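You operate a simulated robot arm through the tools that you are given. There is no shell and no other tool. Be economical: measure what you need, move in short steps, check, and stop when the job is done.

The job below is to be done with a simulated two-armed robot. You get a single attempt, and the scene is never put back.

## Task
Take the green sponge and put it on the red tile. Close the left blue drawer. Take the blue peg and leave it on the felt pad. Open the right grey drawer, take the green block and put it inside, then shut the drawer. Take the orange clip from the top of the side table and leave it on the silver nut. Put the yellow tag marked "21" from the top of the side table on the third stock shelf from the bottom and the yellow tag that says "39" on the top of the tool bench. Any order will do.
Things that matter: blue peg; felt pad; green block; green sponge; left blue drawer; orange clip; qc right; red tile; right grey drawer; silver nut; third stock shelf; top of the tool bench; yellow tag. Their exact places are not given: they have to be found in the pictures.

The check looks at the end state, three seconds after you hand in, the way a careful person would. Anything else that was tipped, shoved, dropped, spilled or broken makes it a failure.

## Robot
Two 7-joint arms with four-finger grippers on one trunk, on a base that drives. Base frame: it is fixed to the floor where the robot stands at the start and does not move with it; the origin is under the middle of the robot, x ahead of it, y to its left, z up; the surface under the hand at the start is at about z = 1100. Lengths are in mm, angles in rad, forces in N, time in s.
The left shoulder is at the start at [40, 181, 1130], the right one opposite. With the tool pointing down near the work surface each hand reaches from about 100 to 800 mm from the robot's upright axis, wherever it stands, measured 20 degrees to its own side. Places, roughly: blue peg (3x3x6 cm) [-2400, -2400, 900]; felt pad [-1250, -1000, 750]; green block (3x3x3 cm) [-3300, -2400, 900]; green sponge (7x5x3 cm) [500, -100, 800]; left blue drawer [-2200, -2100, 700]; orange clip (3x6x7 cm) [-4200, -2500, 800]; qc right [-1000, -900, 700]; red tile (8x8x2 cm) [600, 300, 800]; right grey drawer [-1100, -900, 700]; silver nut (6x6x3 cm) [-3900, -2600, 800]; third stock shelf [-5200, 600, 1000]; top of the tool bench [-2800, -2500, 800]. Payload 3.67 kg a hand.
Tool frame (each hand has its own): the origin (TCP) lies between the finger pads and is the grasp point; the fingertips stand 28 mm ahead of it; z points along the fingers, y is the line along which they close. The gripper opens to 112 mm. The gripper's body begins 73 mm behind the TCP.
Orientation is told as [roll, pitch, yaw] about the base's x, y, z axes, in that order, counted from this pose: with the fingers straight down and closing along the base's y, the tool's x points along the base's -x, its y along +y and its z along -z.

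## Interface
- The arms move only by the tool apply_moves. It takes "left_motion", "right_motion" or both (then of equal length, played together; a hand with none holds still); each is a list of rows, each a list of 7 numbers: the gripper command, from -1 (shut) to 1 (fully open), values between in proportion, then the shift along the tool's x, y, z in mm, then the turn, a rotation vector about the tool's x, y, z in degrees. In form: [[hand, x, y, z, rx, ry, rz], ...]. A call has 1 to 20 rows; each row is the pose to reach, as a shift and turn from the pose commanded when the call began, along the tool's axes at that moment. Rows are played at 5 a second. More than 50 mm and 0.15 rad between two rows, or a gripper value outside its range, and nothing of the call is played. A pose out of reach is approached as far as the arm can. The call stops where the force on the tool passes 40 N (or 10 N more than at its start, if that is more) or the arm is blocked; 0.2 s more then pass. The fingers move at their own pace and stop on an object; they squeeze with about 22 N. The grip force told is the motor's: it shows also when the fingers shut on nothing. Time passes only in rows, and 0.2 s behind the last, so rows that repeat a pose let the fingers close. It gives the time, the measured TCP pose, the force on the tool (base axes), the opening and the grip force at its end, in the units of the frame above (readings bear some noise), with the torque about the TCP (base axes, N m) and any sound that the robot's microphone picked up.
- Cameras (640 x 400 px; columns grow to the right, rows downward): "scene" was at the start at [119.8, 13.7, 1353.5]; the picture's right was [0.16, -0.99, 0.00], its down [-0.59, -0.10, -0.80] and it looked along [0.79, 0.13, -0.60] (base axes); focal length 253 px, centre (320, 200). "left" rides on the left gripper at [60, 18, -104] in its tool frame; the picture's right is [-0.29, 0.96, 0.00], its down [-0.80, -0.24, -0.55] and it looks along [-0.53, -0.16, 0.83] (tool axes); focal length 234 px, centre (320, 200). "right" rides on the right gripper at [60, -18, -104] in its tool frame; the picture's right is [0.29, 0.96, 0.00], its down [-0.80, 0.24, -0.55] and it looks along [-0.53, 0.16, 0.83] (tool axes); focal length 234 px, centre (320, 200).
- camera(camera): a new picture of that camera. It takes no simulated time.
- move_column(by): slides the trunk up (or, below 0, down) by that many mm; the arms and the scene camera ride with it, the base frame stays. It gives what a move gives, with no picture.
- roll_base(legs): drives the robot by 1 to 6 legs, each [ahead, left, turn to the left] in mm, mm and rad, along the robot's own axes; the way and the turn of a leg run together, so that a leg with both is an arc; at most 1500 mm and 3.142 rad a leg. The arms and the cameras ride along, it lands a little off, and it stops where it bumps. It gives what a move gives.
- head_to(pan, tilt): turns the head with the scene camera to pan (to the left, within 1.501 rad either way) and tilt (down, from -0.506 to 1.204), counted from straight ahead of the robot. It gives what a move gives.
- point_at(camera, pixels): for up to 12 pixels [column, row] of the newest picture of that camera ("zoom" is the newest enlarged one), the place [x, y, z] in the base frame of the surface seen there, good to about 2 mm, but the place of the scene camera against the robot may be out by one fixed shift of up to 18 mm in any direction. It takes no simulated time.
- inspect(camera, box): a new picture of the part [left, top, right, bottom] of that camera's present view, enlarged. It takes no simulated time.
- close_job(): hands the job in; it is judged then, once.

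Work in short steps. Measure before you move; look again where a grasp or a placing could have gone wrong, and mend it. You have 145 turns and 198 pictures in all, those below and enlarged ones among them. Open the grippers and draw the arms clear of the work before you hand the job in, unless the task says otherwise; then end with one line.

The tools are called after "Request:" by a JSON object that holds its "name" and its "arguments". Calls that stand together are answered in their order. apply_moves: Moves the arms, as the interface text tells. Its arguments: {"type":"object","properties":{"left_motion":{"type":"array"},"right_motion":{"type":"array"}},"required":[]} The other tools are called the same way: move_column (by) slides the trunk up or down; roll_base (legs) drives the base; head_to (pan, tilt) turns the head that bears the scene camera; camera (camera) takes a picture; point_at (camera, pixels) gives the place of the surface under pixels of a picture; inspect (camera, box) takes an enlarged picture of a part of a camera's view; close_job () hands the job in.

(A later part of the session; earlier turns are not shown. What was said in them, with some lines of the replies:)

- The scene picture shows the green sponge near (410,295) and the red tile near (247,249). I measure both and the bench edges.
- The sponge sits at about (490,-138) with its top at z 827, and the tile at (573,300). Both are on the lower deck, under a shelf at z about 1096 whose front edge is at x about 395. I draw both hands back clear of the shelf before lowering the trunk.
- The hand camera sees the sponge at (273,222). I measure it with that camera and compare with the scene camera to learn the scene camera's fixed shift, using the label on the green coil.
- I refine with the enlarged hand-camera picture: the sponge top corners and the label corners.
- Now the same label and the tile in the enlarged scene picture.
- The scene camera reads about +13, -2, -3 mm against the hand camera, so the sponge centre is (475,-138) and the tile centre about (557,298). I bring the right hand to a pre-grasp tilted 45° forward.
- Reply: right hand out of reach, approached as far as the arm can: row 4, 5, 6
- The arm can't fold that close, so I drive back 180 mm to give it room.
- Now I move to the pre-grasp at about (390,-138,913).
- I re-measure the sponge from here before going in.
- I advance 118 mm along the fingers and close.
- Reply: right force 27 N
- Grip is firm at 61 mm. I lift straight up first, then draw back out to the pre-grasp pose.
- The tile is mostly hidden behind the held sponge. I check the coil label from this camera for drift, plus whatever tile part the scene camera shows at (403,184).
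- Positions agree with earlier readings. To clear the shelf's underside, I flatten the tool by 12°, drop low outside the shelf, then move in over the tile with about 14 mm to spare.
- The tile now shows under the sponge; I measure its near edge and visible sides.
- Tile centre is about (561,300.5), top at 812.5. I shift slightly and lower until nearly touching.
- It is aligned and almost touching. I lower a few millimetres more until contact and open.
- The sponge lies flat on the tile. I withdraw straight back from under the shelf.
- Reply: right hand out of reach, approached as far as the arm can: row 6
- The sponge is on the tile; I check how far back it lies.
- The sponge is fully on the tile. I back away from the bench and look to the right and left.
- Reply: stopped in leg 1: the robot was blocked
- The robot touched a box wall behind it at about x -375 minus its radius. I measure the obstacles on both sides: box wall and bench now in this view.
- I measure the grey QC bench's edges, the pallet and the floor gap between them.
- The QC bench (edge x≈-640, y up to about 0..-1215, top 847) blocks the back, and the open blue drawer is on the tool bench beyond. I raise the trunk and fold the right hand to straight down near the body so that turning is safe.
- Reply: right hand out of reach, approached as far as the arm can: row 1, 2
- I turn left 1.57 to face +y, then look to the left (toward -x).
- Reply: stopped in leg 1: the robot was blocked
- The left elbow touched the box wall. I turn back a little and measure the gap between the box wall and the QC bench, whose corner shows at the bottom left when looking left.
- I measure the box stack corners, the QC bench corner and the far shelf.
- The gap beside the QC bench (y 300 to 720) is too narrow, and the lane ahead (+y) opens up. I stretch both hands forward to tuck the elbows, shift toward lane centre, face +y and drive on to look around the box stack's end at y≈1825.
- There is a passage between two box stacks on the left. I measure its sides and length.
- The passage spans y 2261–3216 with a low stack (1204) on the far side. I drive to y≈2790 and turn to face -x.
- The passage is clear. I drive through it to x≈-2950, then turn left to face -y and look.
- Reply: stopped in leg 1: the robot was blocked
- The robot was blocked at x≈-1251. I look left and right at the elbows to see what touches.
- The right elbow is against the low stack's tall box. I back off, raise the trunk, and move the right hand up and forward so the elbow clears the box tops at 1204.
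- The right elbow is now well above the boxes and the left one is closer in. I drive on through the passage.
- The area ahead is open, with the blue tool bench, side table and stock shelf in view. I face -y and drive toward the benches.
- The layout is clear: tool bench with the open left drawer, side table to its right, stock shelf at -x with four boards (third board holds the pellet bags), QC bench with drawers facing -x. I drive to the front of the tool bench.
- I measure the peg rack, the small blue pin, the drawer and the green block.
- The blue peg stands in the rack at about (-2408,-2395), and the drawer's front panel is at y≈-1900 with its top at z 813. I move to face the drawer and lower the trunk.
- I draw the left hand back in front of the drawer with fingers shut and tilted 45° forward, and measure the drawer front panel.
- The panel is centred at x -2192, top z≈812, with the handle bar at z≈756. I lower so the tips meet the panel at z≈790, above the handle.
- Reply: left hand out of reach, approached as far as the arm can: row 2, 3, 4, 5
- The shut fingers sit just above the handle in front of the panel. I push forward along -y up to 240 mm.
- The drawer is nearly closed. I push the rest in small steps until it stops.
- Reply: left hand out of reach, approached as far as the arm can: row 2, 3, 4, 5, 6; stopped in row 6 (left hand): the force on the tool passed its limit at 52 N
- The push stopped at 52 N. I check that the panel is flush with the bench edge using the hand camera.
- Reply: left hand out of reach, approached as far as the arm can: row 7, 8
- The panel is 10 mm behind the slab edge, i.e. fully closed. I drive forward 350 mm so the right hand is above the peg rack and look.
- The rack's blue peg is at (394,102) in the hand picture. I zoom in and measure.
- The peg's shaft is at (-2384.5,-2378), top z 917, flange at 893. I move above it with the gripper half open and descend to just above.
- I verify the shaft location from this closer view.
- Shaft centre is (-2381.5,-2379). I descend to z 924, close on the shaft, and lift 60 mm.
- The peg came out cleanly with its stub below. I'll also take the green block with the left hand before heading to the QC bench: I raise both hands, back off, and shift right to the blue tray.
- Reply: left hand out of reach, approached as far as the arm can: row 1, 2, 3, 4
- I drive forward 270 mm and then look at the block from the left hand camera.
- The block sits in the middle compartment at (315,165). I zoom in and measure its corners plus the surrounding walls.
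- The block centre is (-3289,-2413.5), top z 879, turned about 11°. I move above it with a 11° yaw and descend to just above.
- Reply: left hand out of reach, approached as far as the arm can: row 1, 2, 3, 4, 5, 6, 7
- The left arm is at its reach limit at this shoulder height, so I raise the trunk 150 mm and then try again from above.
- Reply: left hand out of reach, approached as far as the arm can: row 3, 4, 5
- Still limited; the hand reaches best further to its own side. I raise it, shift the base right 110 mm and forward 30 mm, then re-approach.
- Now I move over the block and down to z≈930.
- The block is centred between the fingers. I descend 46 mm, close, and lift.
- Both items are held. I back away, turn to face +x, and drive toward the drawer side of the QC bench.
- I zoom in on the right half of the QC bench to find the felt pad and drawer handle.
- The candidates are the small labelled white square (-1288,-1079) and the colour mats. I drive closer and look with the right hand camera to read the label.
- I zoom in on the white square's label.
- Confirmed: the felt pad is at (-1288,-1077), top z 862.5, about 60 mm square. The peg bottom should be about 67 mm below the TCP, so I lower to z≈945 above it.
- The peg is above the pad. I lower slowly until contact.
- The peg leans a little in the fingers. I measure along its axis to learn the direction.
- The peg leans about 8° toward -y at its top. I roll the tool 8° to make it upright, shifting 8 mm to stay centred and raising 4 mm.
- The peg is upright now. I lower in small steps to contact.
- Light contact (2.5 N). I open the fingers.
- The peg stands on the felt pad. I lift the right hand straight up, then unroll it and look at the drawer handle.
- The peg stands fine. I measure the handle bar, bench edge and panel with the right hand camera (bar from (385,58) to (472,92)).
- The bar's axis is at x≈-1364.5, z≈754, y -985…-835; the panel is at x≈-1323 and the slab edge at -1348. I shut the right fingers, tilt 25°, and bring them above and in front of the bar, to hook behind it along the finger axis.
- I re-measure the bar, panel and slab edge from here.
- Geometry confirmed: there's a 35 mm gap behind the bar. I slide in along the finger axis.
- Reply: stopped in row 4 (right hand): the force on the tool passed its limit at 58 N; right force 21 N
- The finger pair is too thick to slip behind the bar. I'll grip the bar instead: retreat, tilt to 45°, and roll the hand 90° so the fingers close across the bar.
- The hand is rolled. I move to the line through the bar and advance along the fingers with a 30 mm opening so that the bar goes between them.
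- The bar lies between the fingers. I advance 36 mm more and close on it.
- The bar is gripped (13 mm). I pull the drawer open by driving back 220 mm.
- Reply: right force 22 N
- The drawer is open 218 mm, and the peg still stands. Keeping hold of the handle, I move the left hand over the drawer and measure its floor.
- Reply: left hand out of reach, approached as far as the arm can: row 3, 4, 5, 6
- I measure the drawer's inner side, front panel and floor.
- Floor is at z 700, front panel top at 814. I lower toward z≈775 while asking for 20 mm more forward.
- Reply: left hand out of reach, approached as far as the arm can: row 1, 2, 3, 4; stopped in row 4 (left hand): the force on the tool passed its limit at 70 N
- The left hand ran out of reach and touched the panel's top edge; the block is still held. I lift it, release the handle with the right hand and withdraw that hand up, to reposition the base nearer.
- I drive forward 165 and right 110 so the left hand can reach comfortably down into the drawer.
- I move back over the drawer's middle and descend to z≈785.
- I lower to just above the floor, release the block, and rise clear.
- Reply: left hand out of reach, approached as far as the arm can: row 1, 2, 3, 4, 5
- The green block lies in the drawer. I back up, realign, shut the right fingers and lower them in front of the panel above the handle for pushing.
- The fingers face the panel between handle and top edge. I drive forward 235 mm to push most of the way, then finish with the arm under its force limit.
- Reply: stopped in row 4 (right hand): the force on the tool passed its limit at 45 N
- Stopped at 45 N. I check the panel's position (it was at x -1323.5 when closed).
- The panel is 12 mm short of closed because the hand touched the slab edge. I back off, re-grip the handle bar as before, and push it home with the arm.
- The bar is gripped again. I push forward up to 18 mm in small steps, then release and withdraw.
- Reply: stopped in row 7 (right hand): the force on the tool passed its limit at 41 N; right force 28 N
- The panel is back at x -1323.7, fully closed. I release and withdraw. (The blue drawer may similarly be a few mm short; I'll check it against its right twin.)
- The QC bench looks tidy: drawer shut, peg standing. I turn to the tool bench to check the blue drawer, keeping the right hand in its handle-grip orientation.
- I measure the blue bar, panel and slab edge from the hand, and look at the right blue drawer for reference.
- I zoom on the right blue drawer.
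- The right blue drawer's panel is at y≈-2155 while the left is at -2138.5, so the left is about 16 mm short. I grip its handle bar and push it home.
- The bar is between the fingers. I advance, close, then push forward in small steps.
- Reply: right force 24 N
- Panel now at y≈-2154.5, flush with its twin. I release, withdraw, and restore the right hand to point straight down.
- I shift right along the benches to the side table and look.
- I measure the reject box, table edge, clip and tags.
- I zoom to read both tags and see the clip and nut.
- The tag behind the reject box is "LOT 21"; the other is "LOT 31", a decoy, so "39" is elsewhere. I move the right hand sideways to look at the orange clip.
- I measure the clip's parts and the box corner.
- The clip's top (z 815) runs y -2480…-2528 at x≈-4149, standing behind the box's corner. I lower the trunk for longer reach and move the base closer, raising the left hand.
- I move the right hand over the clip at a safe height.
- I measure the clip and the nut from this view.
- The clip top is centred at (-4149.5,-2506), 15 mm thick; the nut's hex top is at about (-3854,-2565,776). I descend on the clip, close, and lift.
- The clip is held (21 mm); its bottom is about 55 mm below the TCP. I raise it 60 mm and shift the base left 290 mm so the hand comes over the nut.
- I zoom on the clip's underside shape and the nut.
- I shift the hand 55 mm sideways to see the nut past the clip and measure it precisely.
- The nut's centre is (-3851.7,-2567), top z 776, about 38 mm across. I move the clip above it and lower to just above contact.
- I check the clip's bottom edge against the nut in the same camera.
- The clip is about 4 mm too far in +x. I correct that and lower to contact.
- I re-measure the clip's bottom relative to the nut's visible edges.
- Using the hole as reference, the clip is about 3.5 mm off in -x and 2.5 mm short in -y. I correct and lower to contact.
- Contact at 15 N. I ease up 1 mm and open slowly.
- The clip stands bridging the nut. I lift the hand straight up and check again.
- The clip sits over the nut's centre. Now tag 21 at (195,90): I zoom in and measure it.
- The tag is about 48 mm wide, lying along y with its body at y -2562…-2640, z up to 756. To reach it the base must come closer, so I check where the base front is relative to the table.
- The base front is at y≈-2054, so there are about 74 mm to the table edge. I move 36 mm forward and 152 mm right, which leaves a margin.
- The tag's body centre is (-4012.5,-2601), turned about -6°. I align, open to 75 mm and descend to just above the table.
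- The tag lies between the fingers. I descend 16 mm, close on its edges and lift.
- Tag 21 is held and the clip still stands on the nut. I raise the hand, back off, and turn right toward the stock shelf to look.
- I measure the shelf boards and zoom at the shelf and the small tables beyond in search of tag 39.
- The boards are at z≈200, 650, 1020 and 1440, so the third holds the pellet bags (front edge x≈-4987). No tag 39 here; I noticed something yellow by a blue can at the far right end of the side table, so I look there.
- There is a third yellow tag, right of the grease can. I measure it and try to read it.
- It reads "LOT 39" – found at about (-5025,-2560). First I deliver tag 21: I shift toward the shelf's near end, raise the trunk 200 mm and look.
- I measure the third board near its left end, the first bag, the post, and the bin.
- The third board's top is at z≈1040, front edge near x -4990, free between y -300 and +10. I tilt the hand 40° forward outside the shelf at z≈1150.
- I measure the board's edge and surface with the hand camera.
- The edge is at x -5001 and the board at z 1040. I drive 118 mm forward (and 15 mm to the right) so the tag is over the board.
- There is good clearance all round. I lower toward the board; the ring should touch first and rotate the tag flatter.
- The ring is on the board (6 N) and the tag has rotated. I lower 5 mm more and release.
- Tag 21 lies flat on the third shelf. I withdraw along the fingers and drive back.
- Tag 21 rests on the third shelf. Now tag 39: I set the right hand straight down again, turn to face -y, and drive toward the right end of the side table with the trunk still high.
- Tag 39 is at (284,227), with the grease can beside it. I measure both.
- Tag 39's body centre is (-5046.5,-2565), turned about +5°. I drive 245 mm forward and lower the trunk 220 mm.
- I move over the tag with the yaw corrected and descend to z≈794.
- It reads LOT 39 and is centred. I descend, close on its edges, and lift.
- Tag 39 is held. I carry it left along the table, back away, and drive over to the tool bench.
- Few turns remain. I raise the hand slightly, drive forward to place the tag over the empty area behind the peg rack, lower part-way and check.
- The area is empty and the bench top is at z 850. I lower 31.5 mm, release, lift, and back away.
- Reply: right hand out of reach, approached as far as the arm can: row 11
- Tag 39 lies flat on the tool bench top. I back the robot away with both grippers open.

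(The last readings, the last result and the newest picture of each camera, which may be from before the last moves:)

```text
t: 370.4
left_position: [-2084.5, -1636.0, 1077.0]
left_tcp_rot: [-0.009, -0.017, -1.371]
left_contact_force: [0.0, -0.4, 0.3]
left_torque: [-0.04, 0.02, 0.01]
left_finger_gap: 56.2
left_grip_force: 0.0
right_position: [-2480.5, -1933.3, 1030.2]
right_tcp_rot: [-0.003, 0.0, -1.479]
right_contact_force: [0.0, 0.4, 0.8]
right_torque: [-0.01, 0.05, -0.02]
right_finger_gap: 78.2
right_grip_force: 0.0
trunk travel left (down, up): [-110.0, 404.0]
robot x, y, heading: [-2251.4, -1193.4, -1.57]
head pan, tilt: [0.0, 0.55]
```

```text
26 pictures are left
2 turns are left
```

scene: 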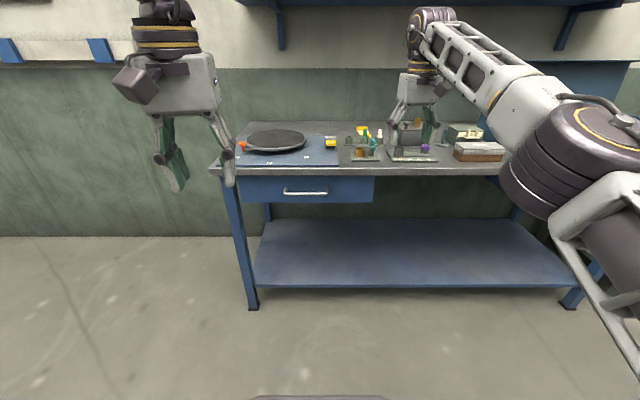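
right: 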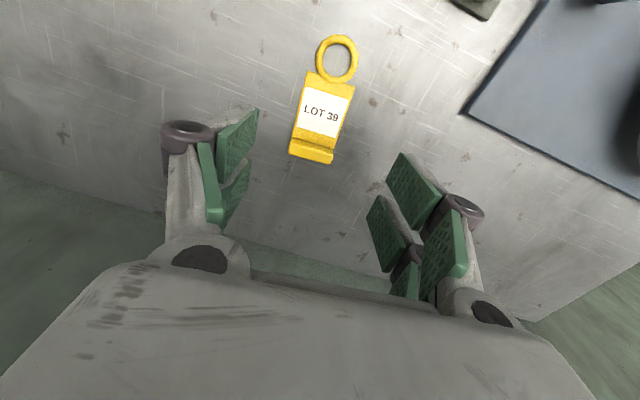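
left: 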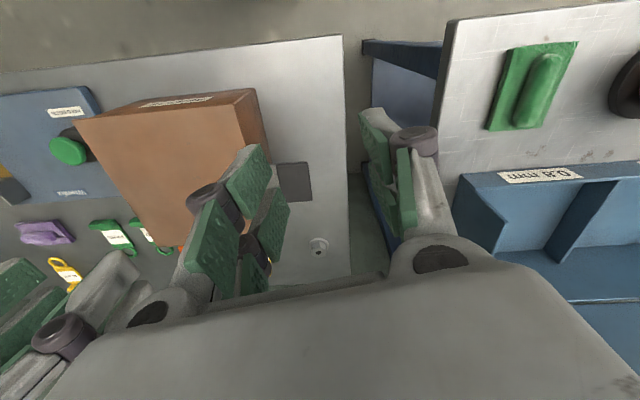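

All the tasks are done, both arms are clear and the grippers are open, so I hand in.

Request:
{"name": "close_job", "arguments": {}}

```text
The job is handed in.
```

All the requested items are placed and both drawers are shut; while driving, the robot lightly bumped the stacked boxes, and I saw nothing move.
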